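You operate a simulated robot arm through the tools that you are given. There is no shell and no other tool.

Carry out the task below with a simulated robot arm. There is one attempt and no reset: what you move stays moved.

Task
Press the gem out of the green mould and rack it.
Fine: on the blue peg; the gem goes on the bottom tray of the white rack, pushed in again; the empty mould may stay on the peg; the other gems and moulds stay where they are, nothing spilt.

It is judged by the outcome, as a careful person would: the job done as asked, and still so three seconds after it is handed in. It fails if anything else is knocked over, pushed out of place, dropped, spilled or broken.

Robot
A 7-joint arm with a two-finger parallel gripper, fixed in place. Base frame: the origin is on the floor under the middle of its stand, x ahead of it, y to its left, z up. Readings come in mm, degrees, newtons and seconds.
With the tool pointing down near the work surface it reaches from about 380 to 900 mm from the base axis. Its first joint turns from -143.0 to 143.0 degrees. Payload 3 kg.
The TCP is the grasp point between the finger pads, 30 mm short of the fingertips. In the tool frame z runs along the fingers and y along their closing line. Largest opening 94 mm; finger width 28, thickness 10; the body of the gripper, 50 by 96 mm, starts 55 mm behind the TCP.
Orientation is told as [roll, pitch, yaw] about the base's x, y, z axes, in that order, counted from this pose: with the fingers straight down and closing along the base's y, the tool's x points along the base's -x, its y along +y and its z along -z.

Tools
- The arm moves only by the tool move_arm. Its argument "plan" is a list of rows, each a list of 3 entries, a list of its own where there are three numbers: the opening, from 0 (shut) to 1 (fully open), then the shift along the tool's x, y, z in mm, then the turn, a rotation vector about the tool's x, y, z in degrees. In form: [[gripper, [x, y, z], [wx, wy, wz]], ...]. A call has 1 to 20 rows; each row shifts and turns the commanded pose from where the row before left it, along the tool's axes as they then stand. Rows are played at 5 a second. More than 50 mm and 8.6 degrees between two rows, or a gripper value outside its range, and nothing of the call is played. A pose out of reach is approached as far as the arm can. The call stops where the force on the tool passes 90 N (or 10 N more than at its start, if that is more) or the arm is blocked; 0.2 s more then pass. The fingers move at their own pace (about 72 mm/s each) and stop on an object; they squeeze with about 36 N. The grip force told is the motor's: it shows also when the fingers shut on nothing. Time passes only in rows, and 0.2 s behind the last, so rows that do not move let the fingers close. The reply holds the time, the measured pose of the TCP, the force on the tool along the base axes, the opening and the grip force, in the units named above and with some noise, with the torque about the TCP (base axes, N m) and any sound that the robot's microphone picked up, and new pictures: "pictures" is both (left out), scene, wrist or none.
- Cameras (640 x 400 px; columns grow to the right, rows downward): "scene" is fixed at [54.9, -642.6, 1478.4]; the picture's right is [0.89, -0.46, 0.00], its down [-0.11, -0.22, -0.97] and it looks along [0.44, 0.86, -0.25] (base axes); focal length 342 px, centre (320, 200). "wrist" rides on the gripper at [76, 14, -102] in the tool frame; the picture's right is [-0.18, 0.98, 0.00], its down [-0.75, -0.14, -0.64] and it looks along [-0.63, -0.12, 0.77] (tool axes); focal length 243 px, centre (320, 200). There is no depth. A picture from a camera that has moved, and an enlarged one, comes with that camera's place and axes in the base frame and with its lens. The place of the scene camera against the robot may be out by one fixed shift of up to 18 mm in any direction.
- close_up(camera, box): a new picture of the part [left, top, right, bottom] of that camera's present view, enlarged. It takes no simulated time.
- close_job(): hands the job in; it is judged then, once.

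Nothing tells you positions but the pictures and the camera data. Unless the task says otherwise, let go and move clear before handing in.

The tools are called as name(argument=value, ...) on one line, values as JSON. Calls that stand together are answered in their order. move_arm: Moves the arm, as the interface text tells. Its arguments: {"type":"object","properties":{"plan":{"type":"array","items":{"type":"array"}},"pictures":{"type":"string","enum":["both","scene","wrist","none"]}},"required":["plan"]} The other tools are called the same way: close_up (camera, box) takes an enlarged picture of a part of a camera's view; close_job () hands the job in.

At the start:

```text
clock: 0.0
ee_pos: [424.9, 145.9, 1354.8]
tcp_rot: [0.1, 0.0, -0.1]
wrist_force: [0.8, 0.1, -0.4]
wrist_torque: [0.0, 0.0, -0.02]
grip_width: 93.7
finger_force: 0.1
```

scene: 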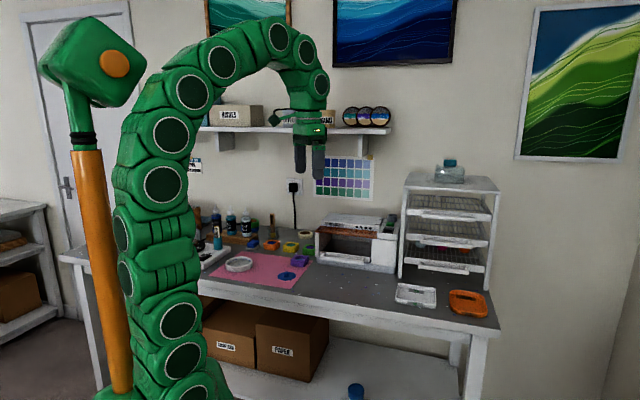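
wrist: 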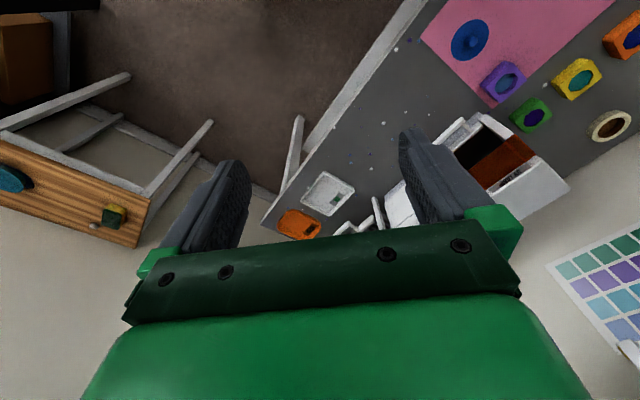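

I see a workbench with a pink mat, coloured moulds, a white tray rack and some machines. I'll take enlarged views first to find the green mould, blue peg and rack.

close_up(camera="scene", box=[190, 190, 350, 290])

close_up(camera="scene", box=[380, 150, 510, 330])

close_up(camera="wrist", box=[400, 0, 640, 150])

close_up(camera="wrist", box=[240, 100, 480, 250])

```text
4.00 times, centred on (270, 240) of scene
camera zoom: at [54.9, -642.6, 1478.4], right [0.89, -0.46, 0.0], down [-0.11, -0.22, -0.97], along [0.44, 0.86, -0.25], focal length 1368 px, centre (520, 40)
```

zoom: 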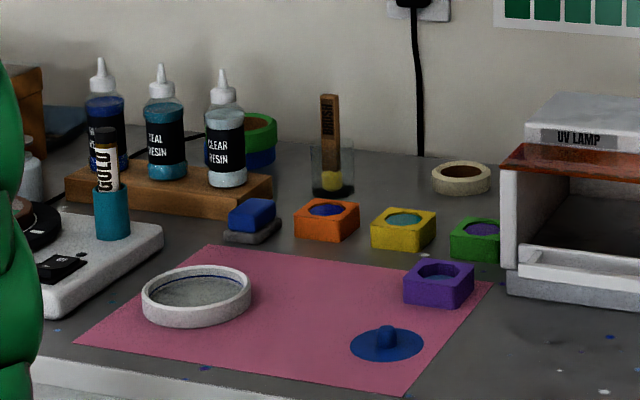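

```text
2.22 times, centred on (445, 240) of scene
camera zoom: at [54.9, -642.6, 1478.4], right [0.89, -0.46, 0.0], down [-0.11, -0.22, -0.97], along [0.44, 0.86, -0.25], focal length 760 px, centre (42, 111)
```

zoom: 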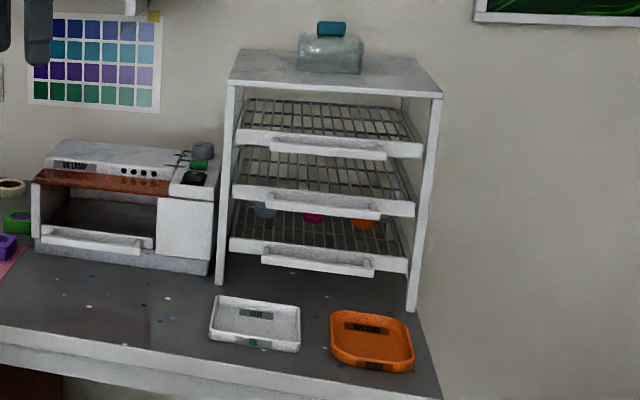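

```text
2.67 times, centred on (520, 75) of wrist
camera zoom: at [348.6, 160.8, 1456.8], right [0.18, 0.98, 0.0], down [0.75, -0.14, 0.64], along [0.63, -0.12, -0.77], focal length 647 px, centre (-213, 533)
```

zoom: 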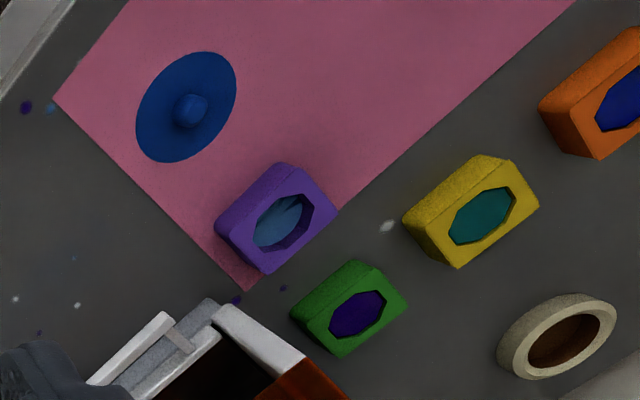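

```text
2.67 times, centred on (360, 175) of wrist
camera zoom: at [348.6, 160.8, 1456.8], right [0.18, 0.98, 0.0], down [0.75, -0.14, 0.64], along [0.63, -0.12, -0.77], focal length 647 px, centre (213, 267)
```

zoom: 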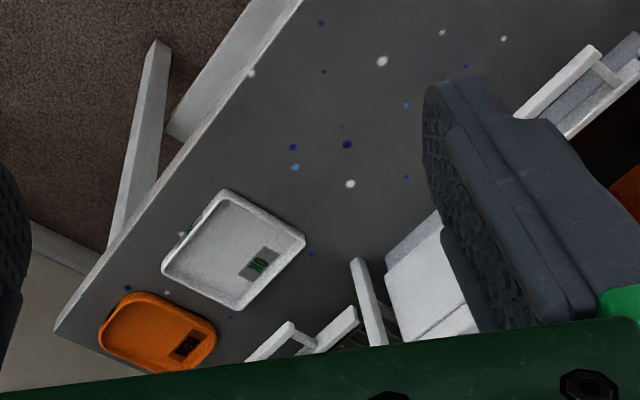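

The green mould with a purple gem is beside the UV lamp at about (638, 590). The blue peg is on the mat at about (466, 432, 903). The white rack is to the right. I'll move to a closer viewing pose above the bench.

move_arm(plan=[[1, [-3, 35.5, 30], [0, 0, 0]], [1, [-3, 35.5, 30], [0, 0, 0]], [1, [-3, 35.5, 30], [0, 0, 0]], [1, [-3, 35.5, 30], [0, 0, 0]], [1, [-3, 35.5, 30], [0, 0, 0]], [1, [-3, 35.5, 30], [0, 0, 0]], [1, [-3, 35.5, 30], [0, 0, 0]], [1, [-3, 35.5, 30], [0, 0, 0]], [1, [0, 0, 0], [0, 0, -7.5]], [1, [0, 0, 0], [0, 0, -7.5]], [1, [0, 0, 0], [0, 0, -7.5]], [1, [0, 0, 0], [0, 0, -7.5]], [1, [0, 0, 0], [0, 0, -7.5]], [1, [0, 0, 0], [0, 0, -7.5]], [1, [0, 0, 0], [0, 0, 0]]])

```text
clock: 3.2
ee_pos: [449.8, 428.9, 1114.6]
tcp_rot: [0.0, 0.0, 45.0]
wrist_force: [0.1, -0.4, 0.4]
wrist_torque: [0.0, -0.01, 0.01]
grip_width: 93.9
finger_force: 0.0
camera wrist: at [385.7, 386.1, 1216.9], right [-0.57, 0.82, 0.0], down [0.63, 0.43, 0.64], along [0.53, 0.36, -0.77], focal length 243 px, centre (320, 200)
```

scene: 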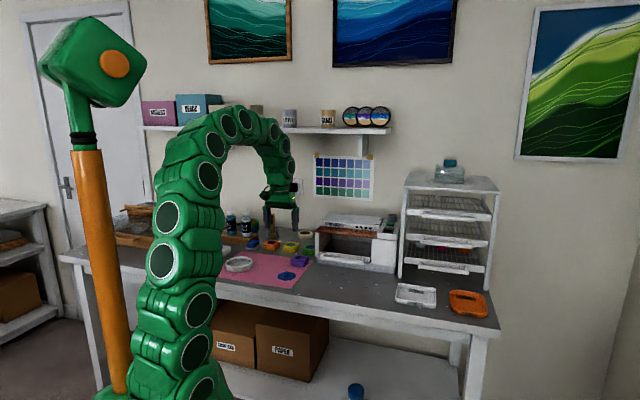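
wrist: 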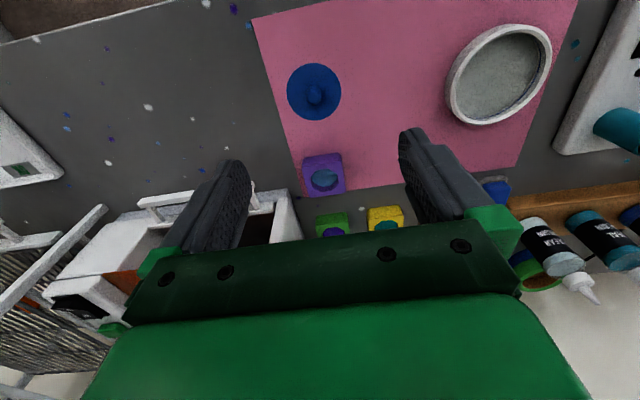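

The wrist camera now sees the mat, peg and moulds. I'll enlarge this view to measure them.

close_up(camera="wrist", box=[260, 40, 440, 152])

close_up(camera="wrist", box=[240, 140, 420, 252])

close_up(camera="scene", box=[390, 180, 500, 300])

close_up(camera="scene", box=[230, 210, 350, 290])

```text
3.56 times, centred on (350, 96) of wrist
camera zoom: at [385.7, 386.1, 1216.9], right [-0.57, 0.82, 0.0], down [0.63, 0.43, 0.64], along [0.53, 0.36, -0.77], focal length 863 px, centre (213, 570)
```

zoom: 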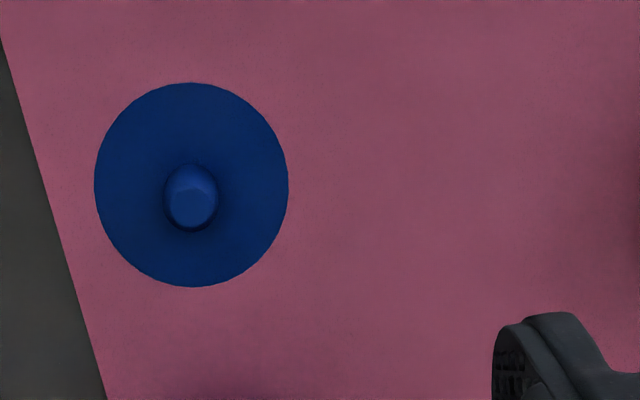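

```text
3.56 times, centred on (330, 196) of wrist
camera zoom: at [385.7, 386.1, 1216.9], right [-0.57, 0.82, 0.0], down [0.63, 0.43, 0.64], along [0.53, 0.36, -0.77], focal length 863 px, centre (284, 214)
```

zoom: 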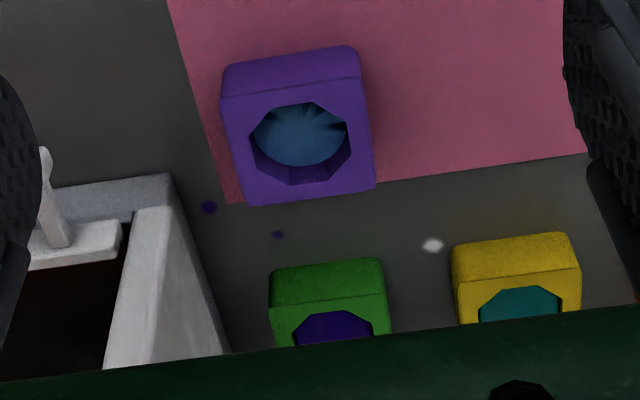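

```text
3.33 times, centred on (445, 240) of scene
camera zoom: at [54.9, -642.6, 1478.4], right [0.89, -0.46, 0.0], down [-0.11, -0.22, -0.97], along [0.44, 0.86, -0.25], focal length 1140 px, centre (-97, 67)
```

zoom: 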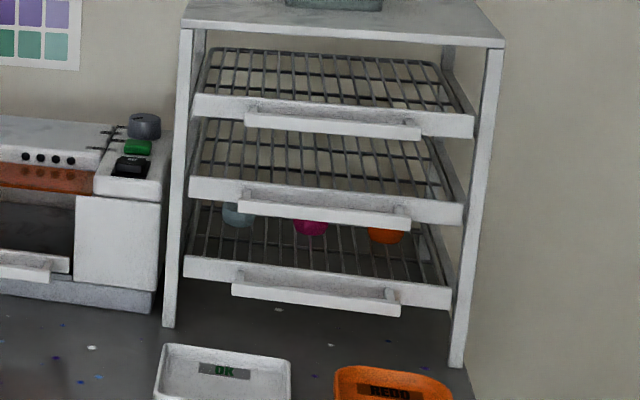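

```text
5.00 times, centred on (290, 250) of scene
camera zoom: at [54.9, -642.6, 1478.4], right [0.89, -0.46, 0.0], down [-0.11, -0.22, -0.97], along [0.44, 0.86, -0.25], focal length 1710 px, centre (470, -50)
```

zoom: 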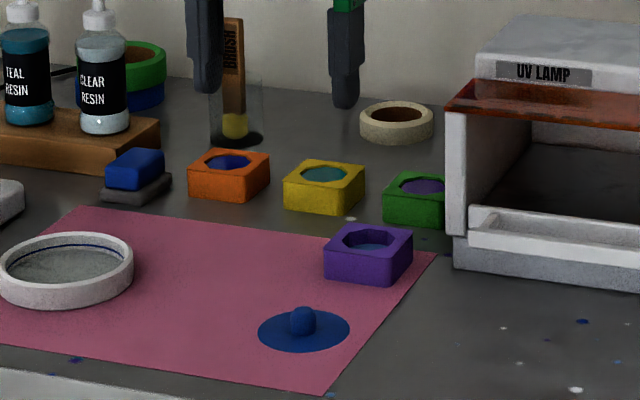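

The table top is at roughly z = 895. The green mould is about 55 mm square, turned about 45° like the bench, with the lamp close to its right. I'll move nearer and look from above.

move_arm(plan=[[1, [-40, -3, 3], [0, 0, 0]], [1, [-40, -3, 3], [0, 0, 0]], [1, [-40, -3, 3], [0, 0, 0]], [1, [-40, -3, 3], [0, 0, 0]], [1, [0, 0, 0], [0, 0, 0]]])

```text
clock: 4.4
ee_pos: [569.8, 532.6, 1103.1]
tcp_rot: [0.0, 0.0, 45.1]
wrist_force: [0.3, -0.3, -0.1]
wrist_torque: [-0.02, 0.01, 0.04]
grip_width: 94.2
finger_force: 0.0
camera wrist: at [505.2, 489.0, 1206.4], right [-0.56, 0.83, 0.0], down [0.63, 0.43, 0.64], along [0.53, 0.36, -0.77], focal length 243 px, centre (320, 200)
```

scene: 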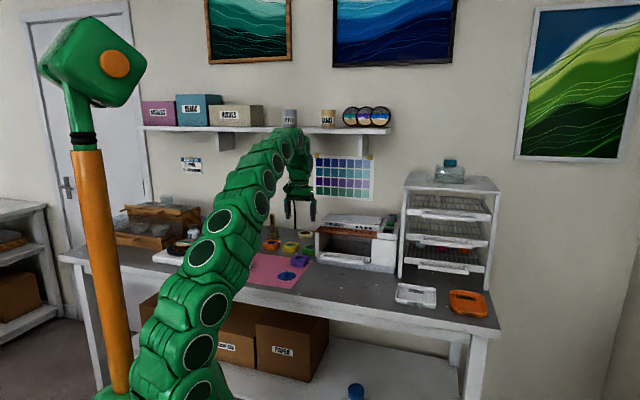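
wrist: 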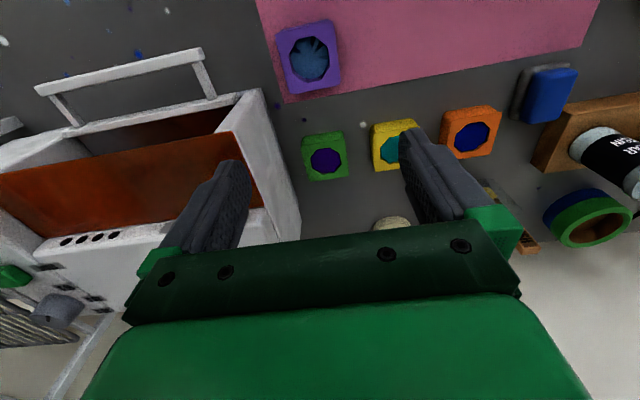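

close_up(camera="wrist", box=[260, 100, 420, 200])

close_up(camera="wrist", box=[230, 0, 390, 100])

```text
4.00 times, centred on (340, 150) of wrist
camera zoom: at [505.2, 489.0, 1206.4], right [-0.56, 0.83, 0.0], down [0.63, 0.43, 0.64], along [0.53, 0.36, -0.77], focal length 970 px, centre (240, 400)
```

zoom: 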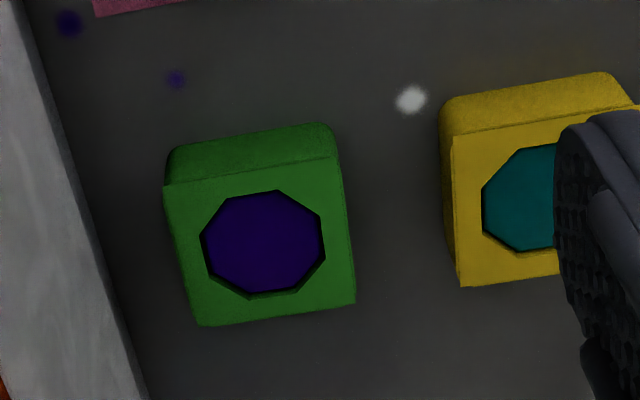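

```text
4.00 times, centred on (310, 50) of wrist
camera zoom: at [505.2, 489.0, 1206.4], right [-0.56, 0.83, 0.0], down [0.63, 0.43, 0.64], along [0.53, 0.36, -0.77], focal length 970 px, centre (360, 800)
```

zoom: 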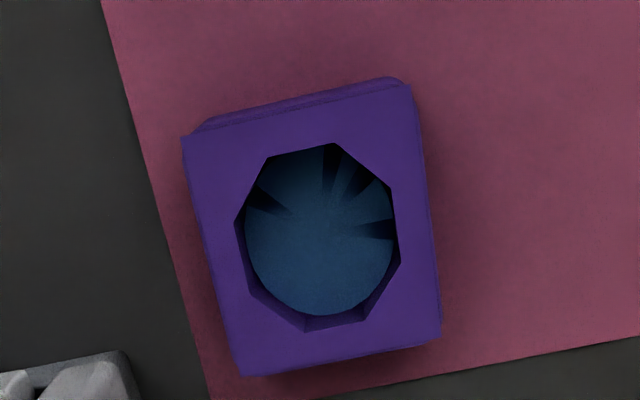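

The table is at z ≈ 900. The mould is centred at about (639, 591), 56 mm square with its top at about 927, and it is 31 mm clear of the lamp. I'll turn the gripper to close front to back, away from the lamp, and centre it above the mould.

move_arm(plan=[[1, [0, 0, 0], [0, 0, 8.2]], [1, [0, 0, 0], [0, 0, 8.2]], [1, [0, 0, 0], [0, 0, 8.2]], [1, [0, 0, 0], [0, 0, 8.2]], [1, [0, 0, 0], [0, 0, 8.2]], [1, [0, 0, 0], [0, 0, 8.2]], [1, [0, 0, 0], [0, 0, 8.2]], [1, [0, 0, 0], [0, 0, 8.2]], [1, [0, 0, 0], [0, 0, 8.2]], [1, [0, 0, 0], [0, 0, 8.2]], [1, [0, 0, 0], [0, 0, 8.1]], [1, [-3.5, 45, 0], [0, 0, 0]], [1, [-3.5, 45, 0], [0, 0, 0]], [1, [0, 0, 0], [0, 0, 0]]])

```text
clock: 7.4
ee_pos: [606.9, 562.7, 1103.6]
tcp_rot: [-0.1, 0.0, -45.2]
wrist_force: [-0.1, 0.0, 0.1]
wrist_torque: [0.03, 0.0, -0.02]
grip_width: 94.0
finger_force: 0.0
out of reach, approached as far as the arm can: row 13
camera wrist: at [562.1, 628.5, 1205.9], right [0.83, 0.56, 0.0], down [0.43, -0.63, 0.64], along [0.36, -0.53, -0.77], focal length 243 px, centre (320, 200)
```

scene: 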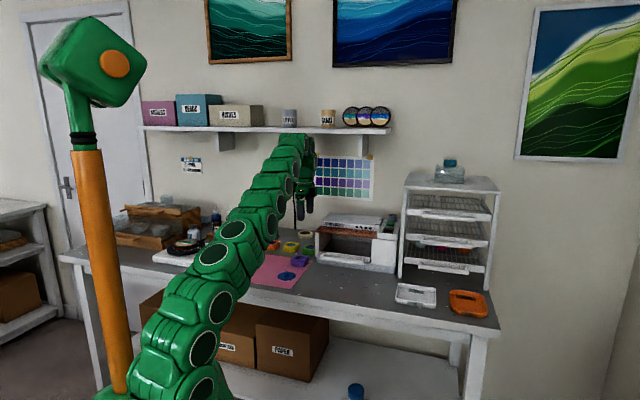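
wrist: 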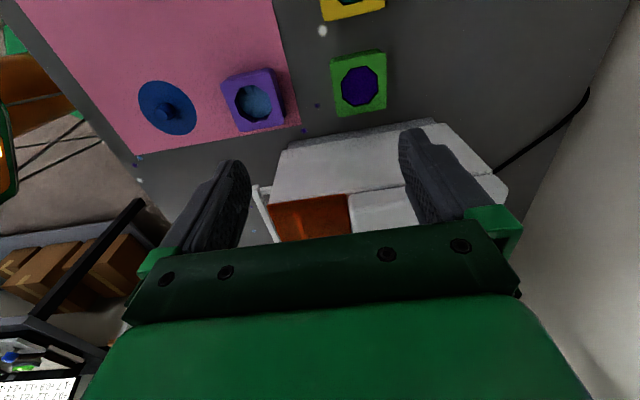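

The arm can't reach that far out at this height, but lower down it should. I'll descend partway and then reach out.

move_arm(plan=[[1, [0, 0, 35], [0, 0, 0]], [1, [0, 0, 35], [0, 0, 0]], [1, [0, 0, 35], [0, 0, 0]], [1, [0, 0, 0], [0, 0, 0]]])

```text
clock: 8.4
ee_pos: [607.2, 562.4, 997.9]
tcp_rot: [0.0, 0.0, -45.2]
wrist_force: [0.1, -0.1, 0.0]
wrist_torque: [0.0, -0.03, -0.02]
grip_width: 94.0
finger_force: 0.1
camera wrist: at [562.4, 628.6, 1100.7], right [0.83, 0.56, 0.0], down [0.43, -0.63, 0.64], along [0.36, -0.53, -0.77], focal length 243 px, centre (320, 200)
```

scene: 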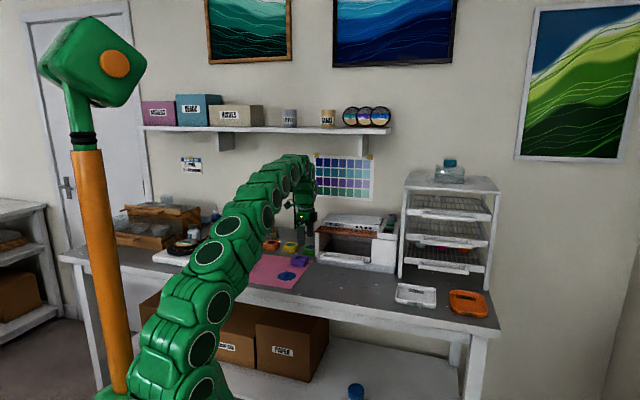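
wrist: 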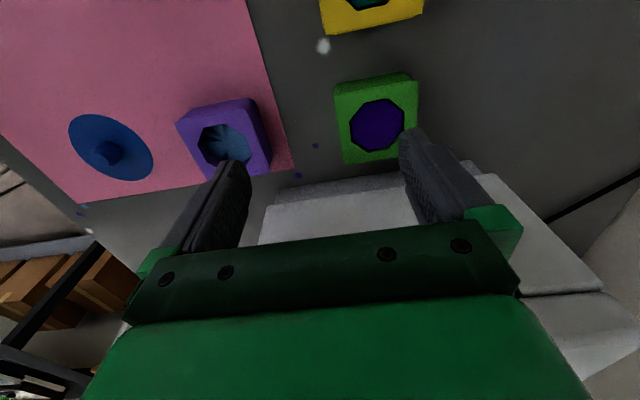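

close_up(camera="wrist", box=[290, 60, 450, 160])

close_up(camera="wrist", box=[40, 80, 280, 230])

```text
4.00 times, centred on (370, 110) of wrist
camera zoom: at [562.4, 628.6, 1100.7], right [0.83, 0.56, 0.0], down [0.43, -0.63, 0.64], along [0.36, -0.53, -0.77], focal length 970 px, centre (120, 560)
```

zoom: 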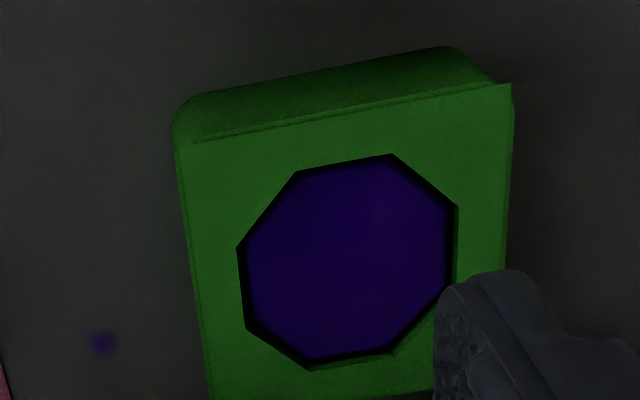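

```text
2.67 times, centred on (160, 155) of wrist
camera zoom: at [562.4, 628.6, 1100.7], right [0.83, 0.56, 0.0], down [0.43, -0.63, 0.64], along [0.36, -0.53, -0.77], focal length 647 px, centre (747, 320)
```

zoom: 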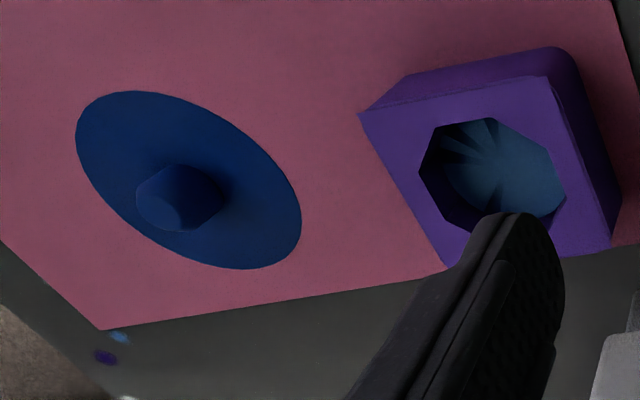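

The gem centre measures (639, 591) from this side too, so the estimate holds. I'll move out above it at this height.

move_arm(plan=[[1, [-1, 21.4, 0], [0, 0, 0]], [1, [-1, 21.4, 0], [0, 0, 0]], [1, [0, 0, 0], [0, 0, 0]]])

```text
clock: 9.2
ee_pos: [638.2, 591.9, 998.2]
tcp_rot: [0.0, 0.0, -45.2]
wrist_force: [0.1, 0.3, -0.1]
wrist_torque: [0.0, 0.03, 0.02]
grip_width: 93.5
finger_force: 0.0
camera wrist: at [593.9, 657.0, 1100.9], right [0.83, 0.56, 0.0], down [0.43, -0.63, 0.64], along [0.36, -0.53, -0.77], focal length 243 px, centre (320, 200)
```

scene: 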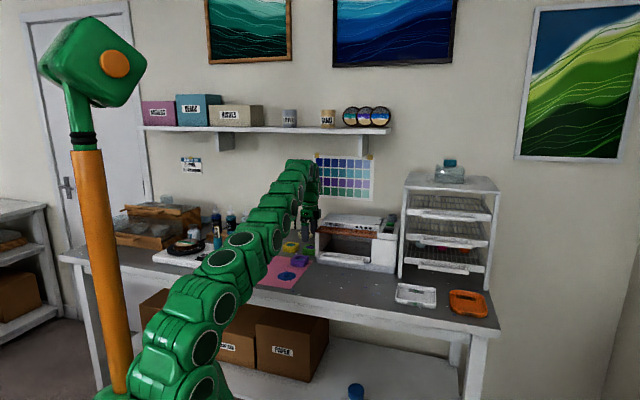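
wrist: 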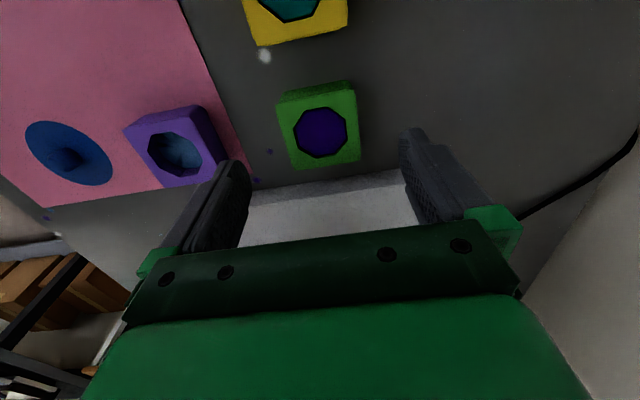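

The mould is exactly centred below the gripper. I'll descend so the fingers straddle it.

move_arm(plan=[[1, [0, 0, 20], [0, 0, 0]], [1, [0, 0, 20], [0, 0, 0]], [1, [0, 0, 10], [0, 0, 0]], [1, [0, 0, 0], [0, 0, 0]]])

```text
clock: 10.2
ee_pos: [638.0, 592.5, 948.3]
tcp_rot: [0.0, 0.0, -45.1]
wrist_force: [0.4, 0.0, 0.0]
wrist_torque: [0.0, 0.0, -0.01]
grip_width: 94.1
finger_force: 0.1
camera wrist: at [593.6, 658.1, 1050.9], right [0.83, 0.56, 0.0], down [0.43, -0.63, 0.64], along [0.36, -0.53, -0.77], focal length 243 px, centre (320, 200)
```

scene: 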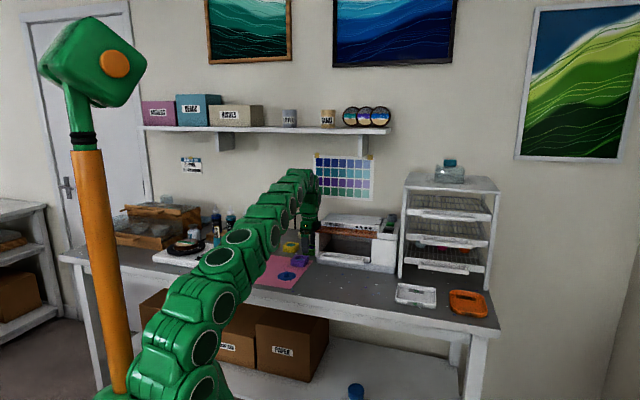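
wrist: 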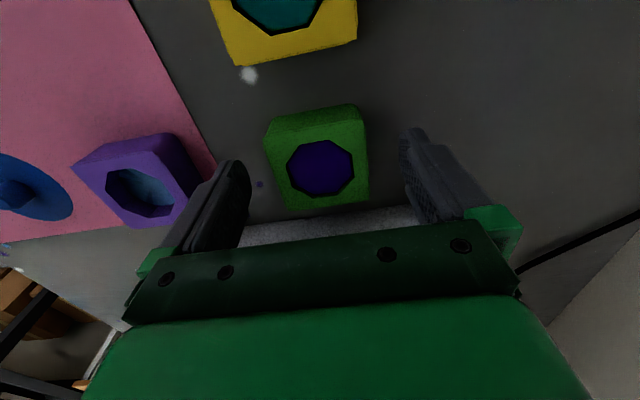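

close_up(camera="wrist", box=[240, 90, 400, 230])

```text
2.86 times, centred on (320, 160) of wrist
camera zoom: at [593.6, 658.1, 1050.9], right [0.83, 0.56, 0.0], down [0.43, -0.63, 0.64], along [0.36, -0.53, -0.77], focal length 693 px, centre (320, 314)
```

zoom: 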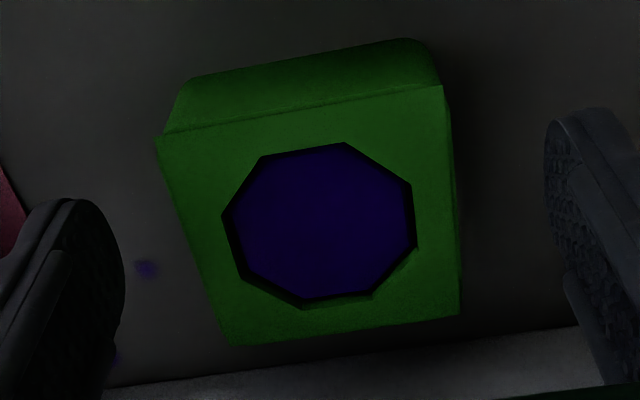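

The mould is 56 mm square, its top is at z ≈ 925, and its centre is about 5 mm off the tool axis. Before gripping, I'll visit the peg at the same height and orientation, so I can measure its position the same way.

move_arm(plan=[[1, [0, 0, -25], [0, 0, 0]], [1, [0, 0, -25], [0, 0, 0]], [1, [1.8, -47.3, 0], [0, 0, 0]], [1, [1.8, -47.3, 0], [0, 0, 0]], [1, [1.8, -47.3, 0], [0, 0, 0]], [1, [1.8, -47.3, 0], [0, 0, 0]], [1, [1.8, -47.3, 0], [0, 0, 0]], [1, [0, 0, 25], [0, 0, 0]], [1, [0, 0, 10], [0, 0, 0]], [1, [0, 0, 0], [0, 0, 0]]])

```text
clock: 12.4
ee_pos: [462.3, 432.8, 961.2]
tcp_rot: [0.0, 0.1, -45.1]
wrist_force: [0.4, 0.2, -0.3]
wrist_torque: [0.02, 0.0, 0.02]
grip_width: 93.8
finger_force: 0.0
camera wrist: at [417.6, 497.1, 1063.4], right [0.83, 0.56, 0.0], down [0.43, -0.63, 0.64], along [0.36, -0.53, -0.77], focal length 243 px, centre (320, 200)
```

scene: 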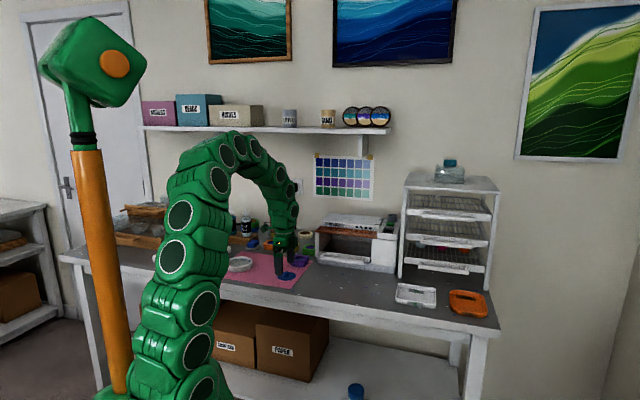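
wrist: 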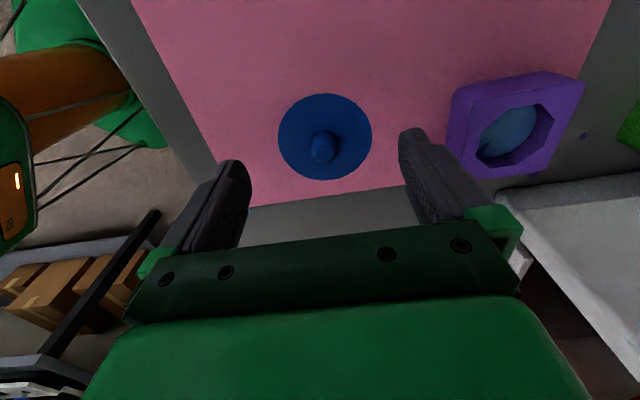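

close_up(camera="wrist", box=[265, 85, 393, 189])

close_up(camera="wrist", box=[430, 50, 600, 190])

```text
3.85 times, centred on (329, 137) of wrist
camera zoom: at [417.6, 497.1, 1063.4], right [0.83, 0.56, 0.0], down [0.43, -0.63, 0.64], along [0.36, -0.53, -0.77], focal length 933 px, centre (285, 442)
```

zoom: 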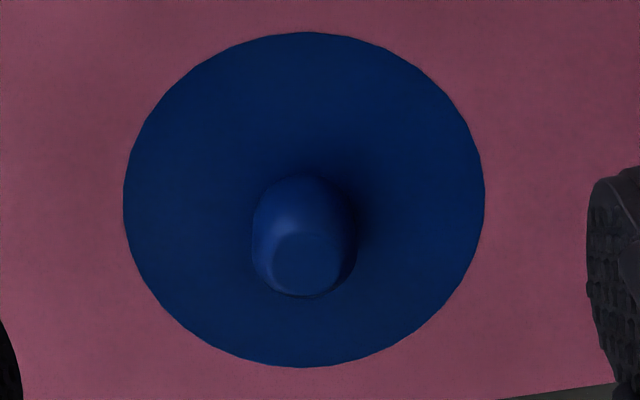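

```text
2.86 times, centred on (515, 120) of wrist
camera zoom: at [417.6, 497.1, 1063.4], right [0.83, 0.56, 0.0], down [0.43, -0.63, 0.64], along [0.36, -0.53, -0.77], focal length 693 px, centre (-237, 429)
```

zoom: 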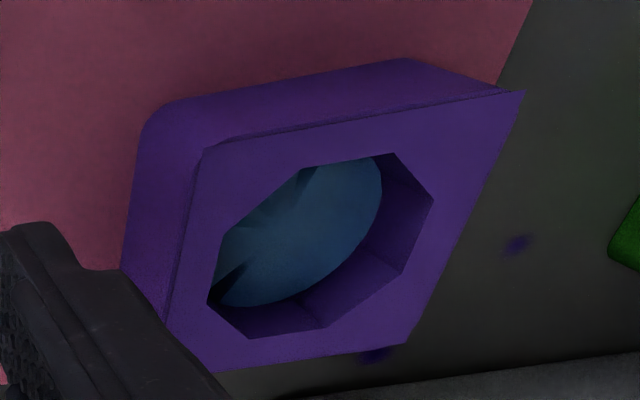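

The peg is centred near (468, 433) with its top at about z = 918. I'll go back, centre over the green mould and lower the fingers around it.

move_arm(plan=[[1, [0, 0, -35], [0, 0, 0]], [1, [-3, 47.4, 0], [0, 0, 0]], [1, [-3, 47.4, 0], [0, 0, 0]], [1, [-3, 47.4, 0], [0, 0, 0]], [1, [-3, 47.4, 0], [0, 0, 0]], [1, [-3, 47.4, 0], [0, 0, 0]], [1, [0, 0, 0], [0, 0, 0]], [1, [0, 0, 25], [0, 0, 0]], [1, [0, 0, 20], [0, 0, 0]], [1, [0, 0, 0], [0, 0, 0]]])

close_up(camera="wrist", box=[240, 90, 400, 230])

```text
clock: 14.6
ee_pos: [641.6, 590.2, 953.3]
tcp_rot: [-0.1, 0.1, -45.2]
wrist_force: [0.1, 0.0, -0.4]
wrist_torque: [0.02, -0.05, 0.02]
grip_width: 94.2
finger_force: 0.1
camera wrist: at [597.3, 655.1, 1055.2], right [0.83, 0.56, 0.0], down [0.43, -0.63, 0.64], along [0.36, -0.53, -0.77], focal length 243 px, centre (320, 200)
```

scene: 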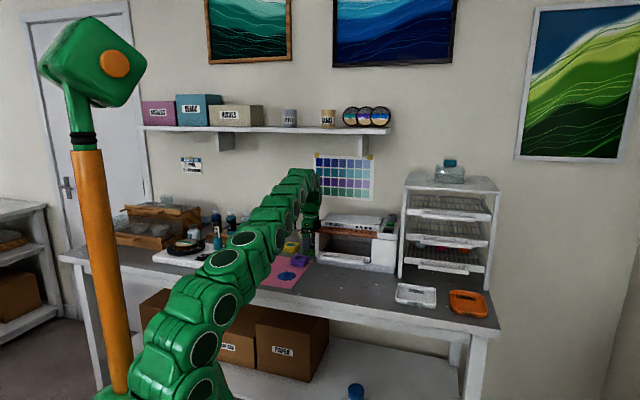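
wrist: 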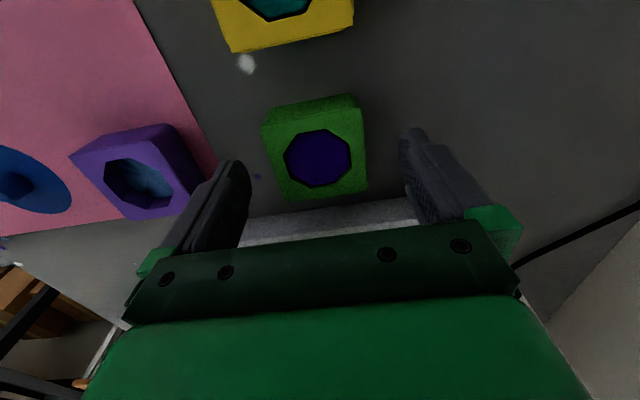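

```text
2.86 times, centred on (320, 160) of wrist
camera zoom: at [597.3, 655.1, 1055.2], right [0.83, 0.56, 0.0], down [0.43, -0.63, 0.64], along [0.36, -0.53, -0.77], focal length 693 px, centre (320, 314)
```

zoom: 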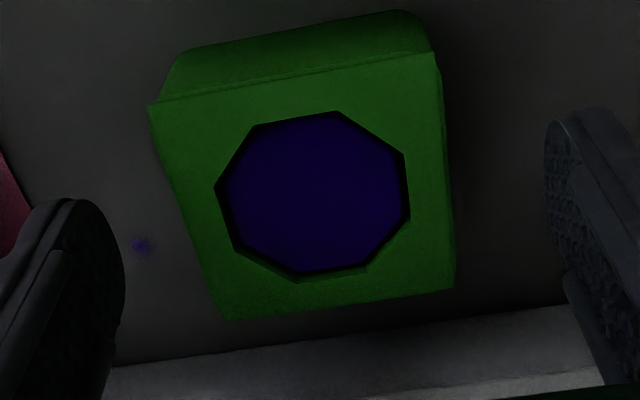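

The mould is centred to within about 1 mm. I'll descend the last 16 mm and close on it.

move_arm(plan=[[1, [-0.5, -1.2, 8], [0, 0, 0]], [1, [-0.5, 0, 8], [0, 0, 0]], [1, [0, 0, 0], [0, 0, 0]], [0, [0, 0, 0], [0, 0, 0]], [0, [0, 0, 0], [0, 0, 0]], [0, [0, 0, 0], [0, 0, 0]], [0, [0, 0, 0], [0, 0, 0]]], pictures="wrist")

close_up(camera="wrist", box=[240, 90, 400, 230])

```text
clock: 16.2
ee_pos: [642.4, 588.2, 935.9]
tcp_rot: [0.0, 0.0, -45.1]
wrist_force: [-0.9, -1.9, 2.1]
wrist_torque: [-0.01, -0.04, -0.03]
grip_width: 57.3
finger_force: 36.2
camera wrist: at [597.0, 653.2, 1038.9], right [0.83, 0.56, 0.0], down [0.43, -0.63, 0.64], along [0.36, -0.53, -0.77], focal length 243 px, centre (320, 200)
```

wrist: 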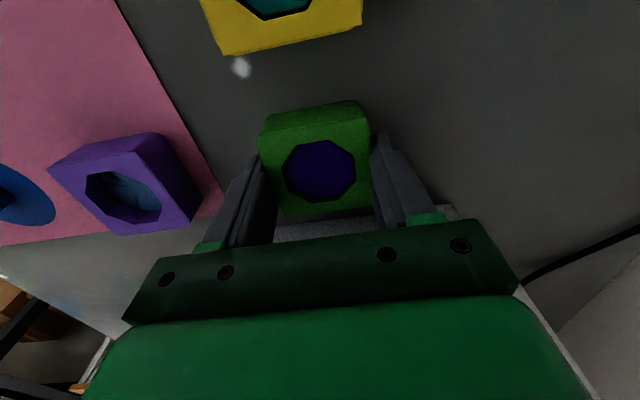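

```text
2.86 times, centred on (320, 160) of wrist
camera zoom: at [597.0, 653.2, 1038.9], right [0.83, 0.56, 0.0], down [0.43, -0.63, 0.64], along [0.36, -0.53, -0.77], focal length 693 px, centre (320, 314)
```

zoom: 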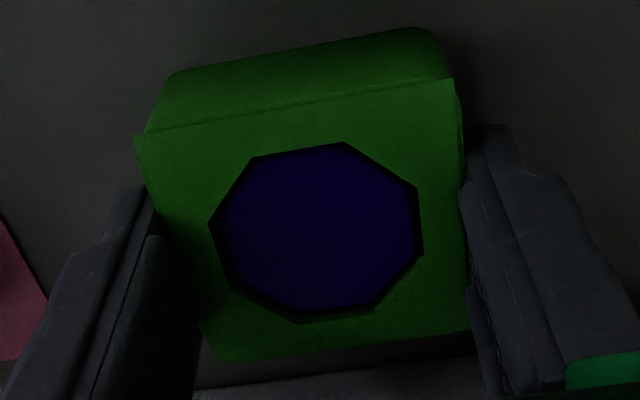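

The mould is gripped at 57 mm and centred in the fingers. I'll lift it gently and carry it to the peg.

move_arm(plan=[[0, [0, 0, -5], [0, 0, 0]], [0, [0, 0, -10], [0, 0, 0]], [0, [0, 0, -20], [0, 0, 0]], [0, [0, 0, -25], [0, 0, 0]], [0, [0, 0, 0], [0, 0, 0]]])

```text
clock: 17.4
ee_pos: [641.8, 589.6, 996.0]
tcp_rot: [-0.1, 0.0, -45.1]
wrist_force: [0.2, -0.9, -1.5]
wrist_torque: [0.0, 0.01, 0.04]
grip_width: 57.0
finger_force: 36.2
camera wrist: at [597.3, 653.8, 1099.0], right [0.83, 0.56, 0.0], down [0.43, -0.63, 0.64], along [0.36, -0.53, -0.77], focal length 243 px, centre (320, 200)
```

scene: 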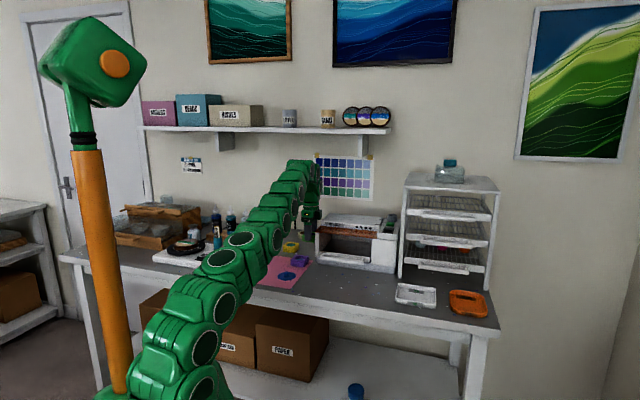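
wrist: 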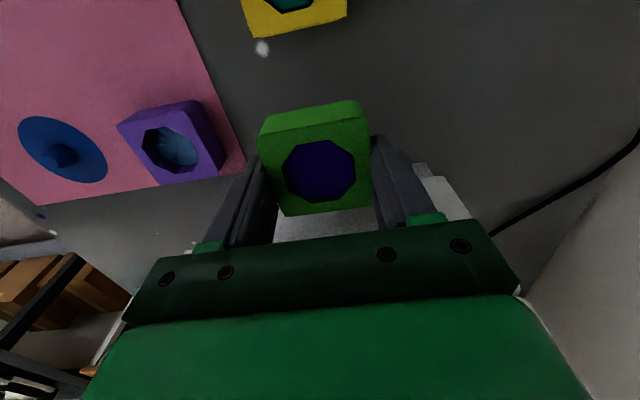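

move_arm(plan=[[0, [1, -20, 0], [0, 0, 0]], [0, [2, -40, 0], [0, 0, 0]], [0, [2, -40, 0], [0, 0, 0]], [0, [2, -40, 0], [0, 0, 0]], [0, [2, -40, 0], [0, 0, 0]], [0, [1.5, -33, 0], [0, 0, 0]], [0, [1, -20, 0], [0, 0, 0]], [0, [0, 0, 0], [0, 0, 0]], [0, [0, 0, 0], [0, 0, 0]]])

close_up(camera="wrist", box=[220, 70, 420, 240])

close_up(camera="scene", box=[240, 210, 340, 290])

```text
clock: 19.4
ee_pos: [469.2, 430.2, 996.0]
tcp_rot: [0.0, 0.0, -45.0]
wrist_force: [0.5, 0.4, 0.0]
wrist_torque: [-0.01, -0.03, -0.04]
grip_width: 56.6
finger_force: 35.7
camera wrist: at [424.5, 495.0, 1097.9], right [0.83, 0.56, 0.0], down [0.43, -0.63, 0.64], along [0.36, -0.53, -0.77], focal length 243 px, centre (320, 200)
```

scene: 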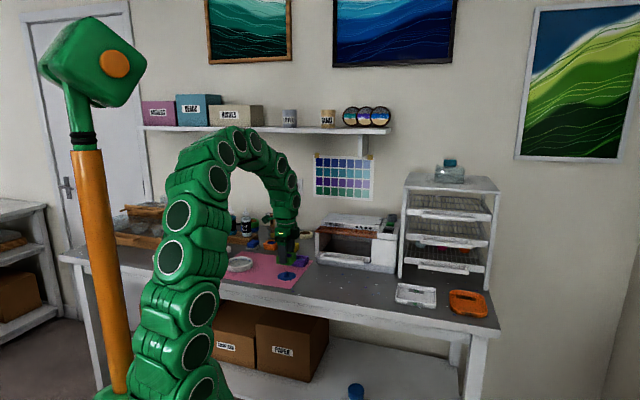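
wrist: 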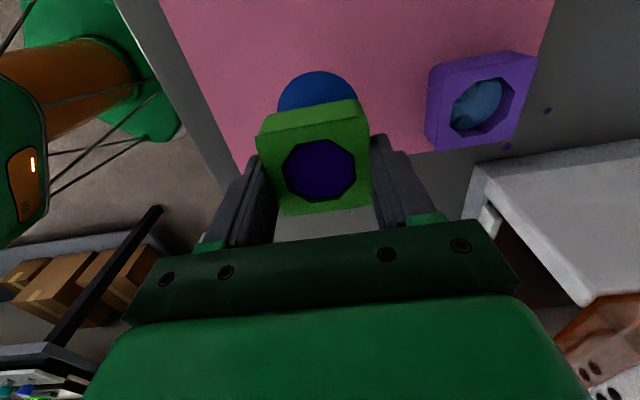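

```text
2.35 times, centred on (320, 155) of wrist
camera zoom: at [424.5, 495.0, 1097.9], right [0.83, 0.56, 0.0], down [0.43, -0.63, 0.64], along [0.36, -0.53, -0.77], focal length 571 px, centre (320, 306)
```

zoom: 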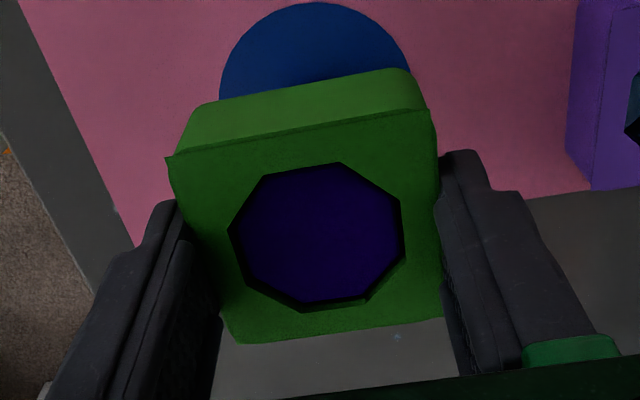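

```text
5.00 times, centred on (290, 250) of scene
camera zoom: at [54.9, -642.6, 1478.4], right [0.89, -0.46, 0.0], down [-0.11, -0.22, -0.97], along [0.44, 0.86, -0.25], focal length 1710 px, centre (470, -50)
```

zoom: 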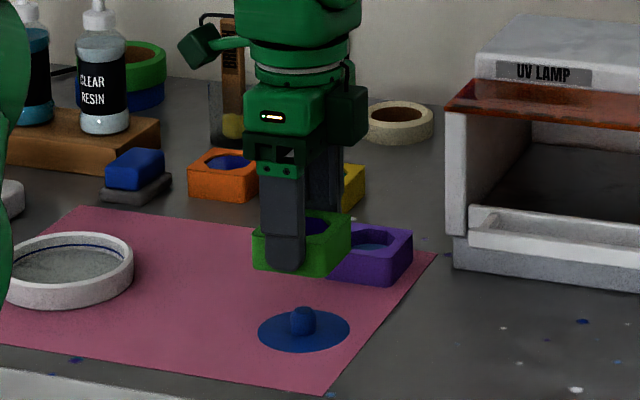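

The mould is over the peg to within about 1 mm. I'll make a small correction and lower it until it's just above the peg tip.

move_arm(plan=[[0, [1.2, 0, 10], [0, 0, 0]], [0, [0, 0, 20], [0, 0, 0]], [0, [0, 0, 5], [0, 0, 0]], [0, [0, 0, 0], [0, 0, 0]]])

close_up(camera="wrist", box=[220, 70, 420, 240])

close_up(camera="scene", box=[260, 225, 330, 285])

```text
clock: 20.4
ee_pos: [468.0, 432.0, 961.0]
tcp_rot: [0.1, 0.0, -45.2]
wrist_force: [-0.6, -0.6, -1.2]
wrist_torque: [-0.01, -0.01, 0.03]
grip_width: 56.8
finger_force: 36.0
camera wrist: at [423.9, 497.0, 1063.2], right [0.83, 0.56, 0.0], down [0.43, -0.63, 0.64], along [0.36, -0.53, -0.77], focal length 243 px, centre (320, 200)
```

scene: 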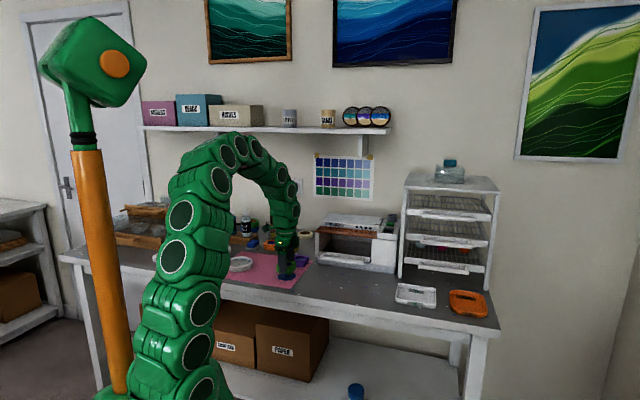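
wrist: 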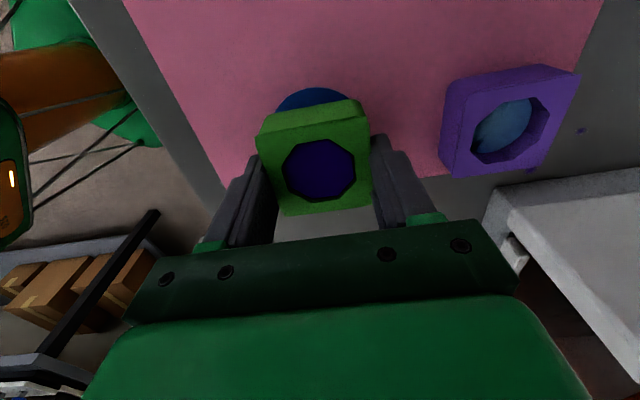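

```text
2.35 times, centred on (320, 155) of wrist
camera zoom: at [423.9, 497.0, 1063.2], right [0.83, 0.56, 0.0], down [0.43, -0.63, 0.64], along [0.36, -0.53, -0.77], focal length 571 px, centre (320, 306)
```

zoom: 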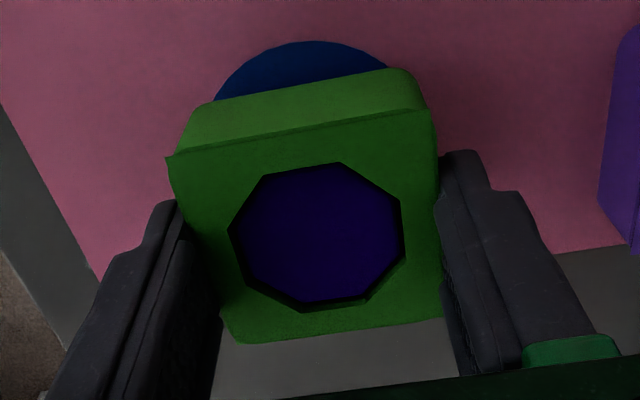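

```text
6.67 times, centred on (295, 255) of scene
camera zoom: at [54.9, -642.6, 1478.4], right [0.89, -0.46, 0.0], down [-0.11, -0.22, -0.97], along [0.44, 0.86, -0.25], focal length 2280 px, centre (487, -167)
```

zoom: 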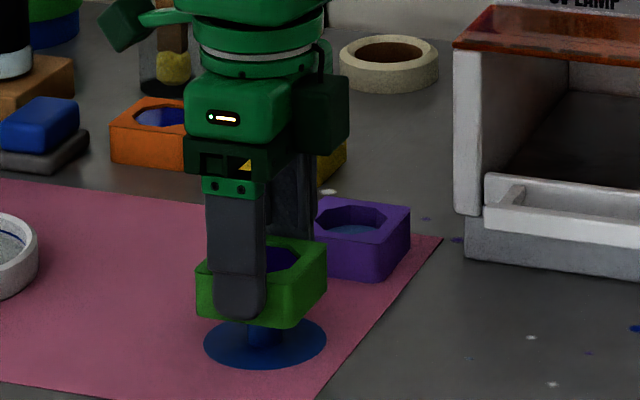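

The peg and mould are now aligned within a millimetre. I'll lower in small steps and watch the force.

move_arm(plan=[[0, [0, 0, 3], [0, 0, 0]], [0, [0, 0, 3], [0, 0, 0]], [0, [0, 0, 2], [0, 0, 0]], [0, [0, 0, 0], [0, 0, 0]]])

close_up(camera="wrist", box=[220, 70, 420, 240])

close_up(camera="scene", box=[260, 225, 330, 285])

```text
clock: 21.4
ee_pos: [467.5, 431.6, 953.3]
tcp_rot: [0.1, 0.0, -45.1]
wrist_force: [-0.1, 0.2, 0.0]
wrist_torque: [0.0, -0.01, 0.01]
grip_width: 56.7
finger_force: 35.9
camera wrist: at [422.8, 496.6, 1055.5], right [0.83, 0.56, 0.0], down [0.43, -0.63, 0.64], along [0.36, -0.53, -0.77], focal length 243 px, centre (320, 200)
```

scene: 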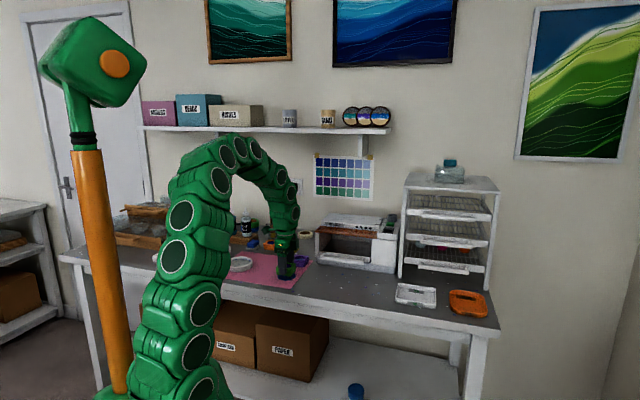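
wrist: 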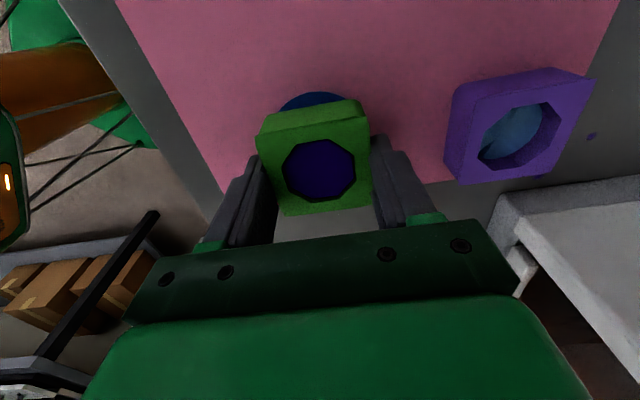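

```text
2.35 times, centred on (320, 155) of wrist
camera zoom: at [422.8, 496.6, 1055.5], right [0.83, 0.56, 0.0], down [0.43, -0.63, 0.64], along [0.36, -0.53, -0.77], focal length 571 px, centre (320, 306)
```

zoom: 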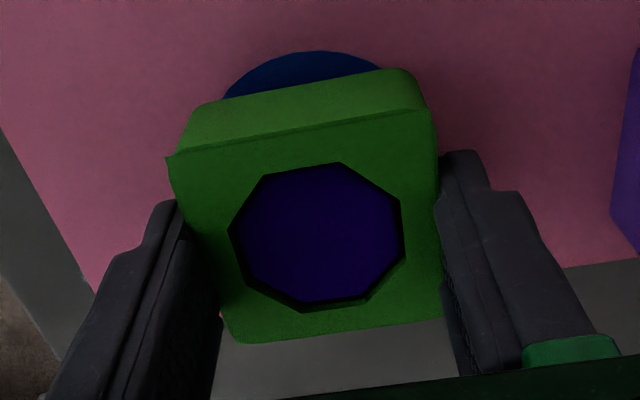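

```text
6.67 times, centred on (295, 255) of scene
camera zoom: at [54.9, -642.6, 1478.4], right [0.89, -0.46, 0.0], down [-0.11, -0.22, -0.97], along [0.44, 0.86, -0.25], focal length 2280 px, centre (487, -167)
```

zoom: 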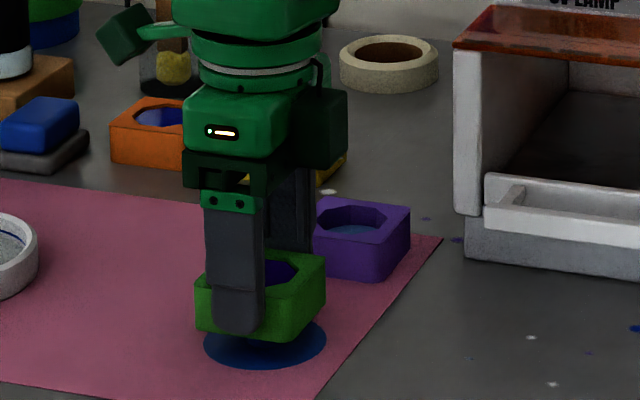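

move_arm(plan=[[0, [0, 0, 3], [0, 0, 0]], [0, [0, 0, 2], [0, 0, 0]], [0, [0, 0, 0], [0, 0, 0]]], pictures="none")

close_up(camera="wrist", box=[220, 70, 420, 240])

```text
clock: 22.2
ee_pos: [467.2, 433.1, 946.1]
tcp_rot: [0.0, 0.0, -45.1]
wrist_force: [0.8, 0.3, -0.7]
wrist_torque: [0.02, 0.02, -0.01]
grip_width: 56.8
finger_force: 35.9
```

```text
2.35 times, centred on (320, 155) of wrist
camera zoom: at [423.0, 497.4, 1050.6], right [0.83, 0.56, 0.0], down [0.43, -0.63, 0.64], along [0.36, -0.53, -0.77], focal length 571 px, centre (320, 306)
```

zoom: 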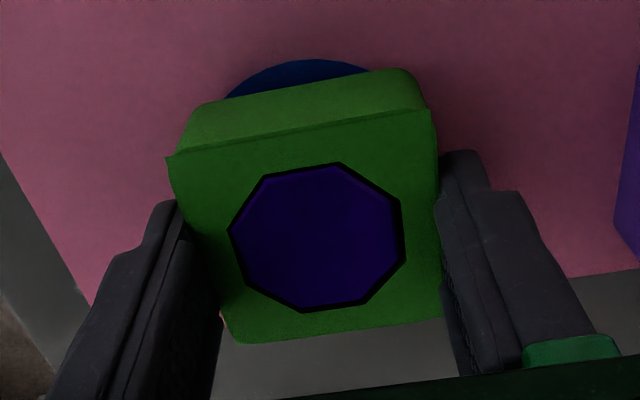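

The gem may be starting to rise in the mould, with no noticeable force yet. I'll keep lowering.

move_arm(plan=[[0, [0, 0, 2], [0, 0, 0]], [0, [0, 0, 2], [0, 0, 0]], [0, [0, 0, 0], [0, 0, 0]]], pictures="none")

close_up(camera="wrist", box=[220, 70, 420, 240])

```text
clock: 23.0
ee_pos: [467.9, 432.1, 944.0]
tcp_rot: [0.0, 0.0, -45.1]
wrist_force: [-0.1, -0.4, 0.3]
wrist_torque: [0.01, -0.02, -0.01]
grip_width: 56.8
finger_force: 36.2
```

```text
2.35 times, centred on (320, 155) of wrist
camera zoom: at [423.2, 497.4, 1046.8], right [0.83, 0.56, 0.0], down [0.43, -0.63, 0.64], along [0.36, -0.53, -0.77], focal length 571 px, centre (320, 306)
```

zoom: 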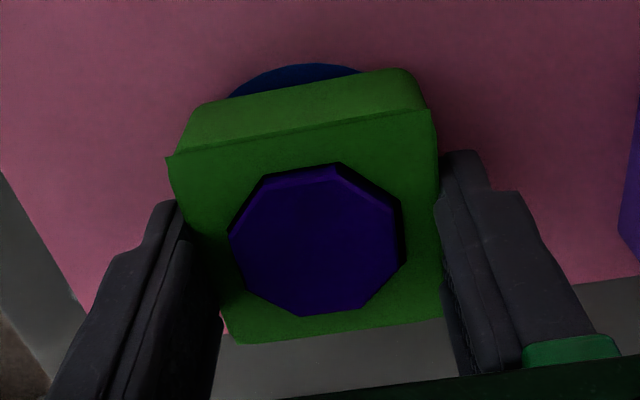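

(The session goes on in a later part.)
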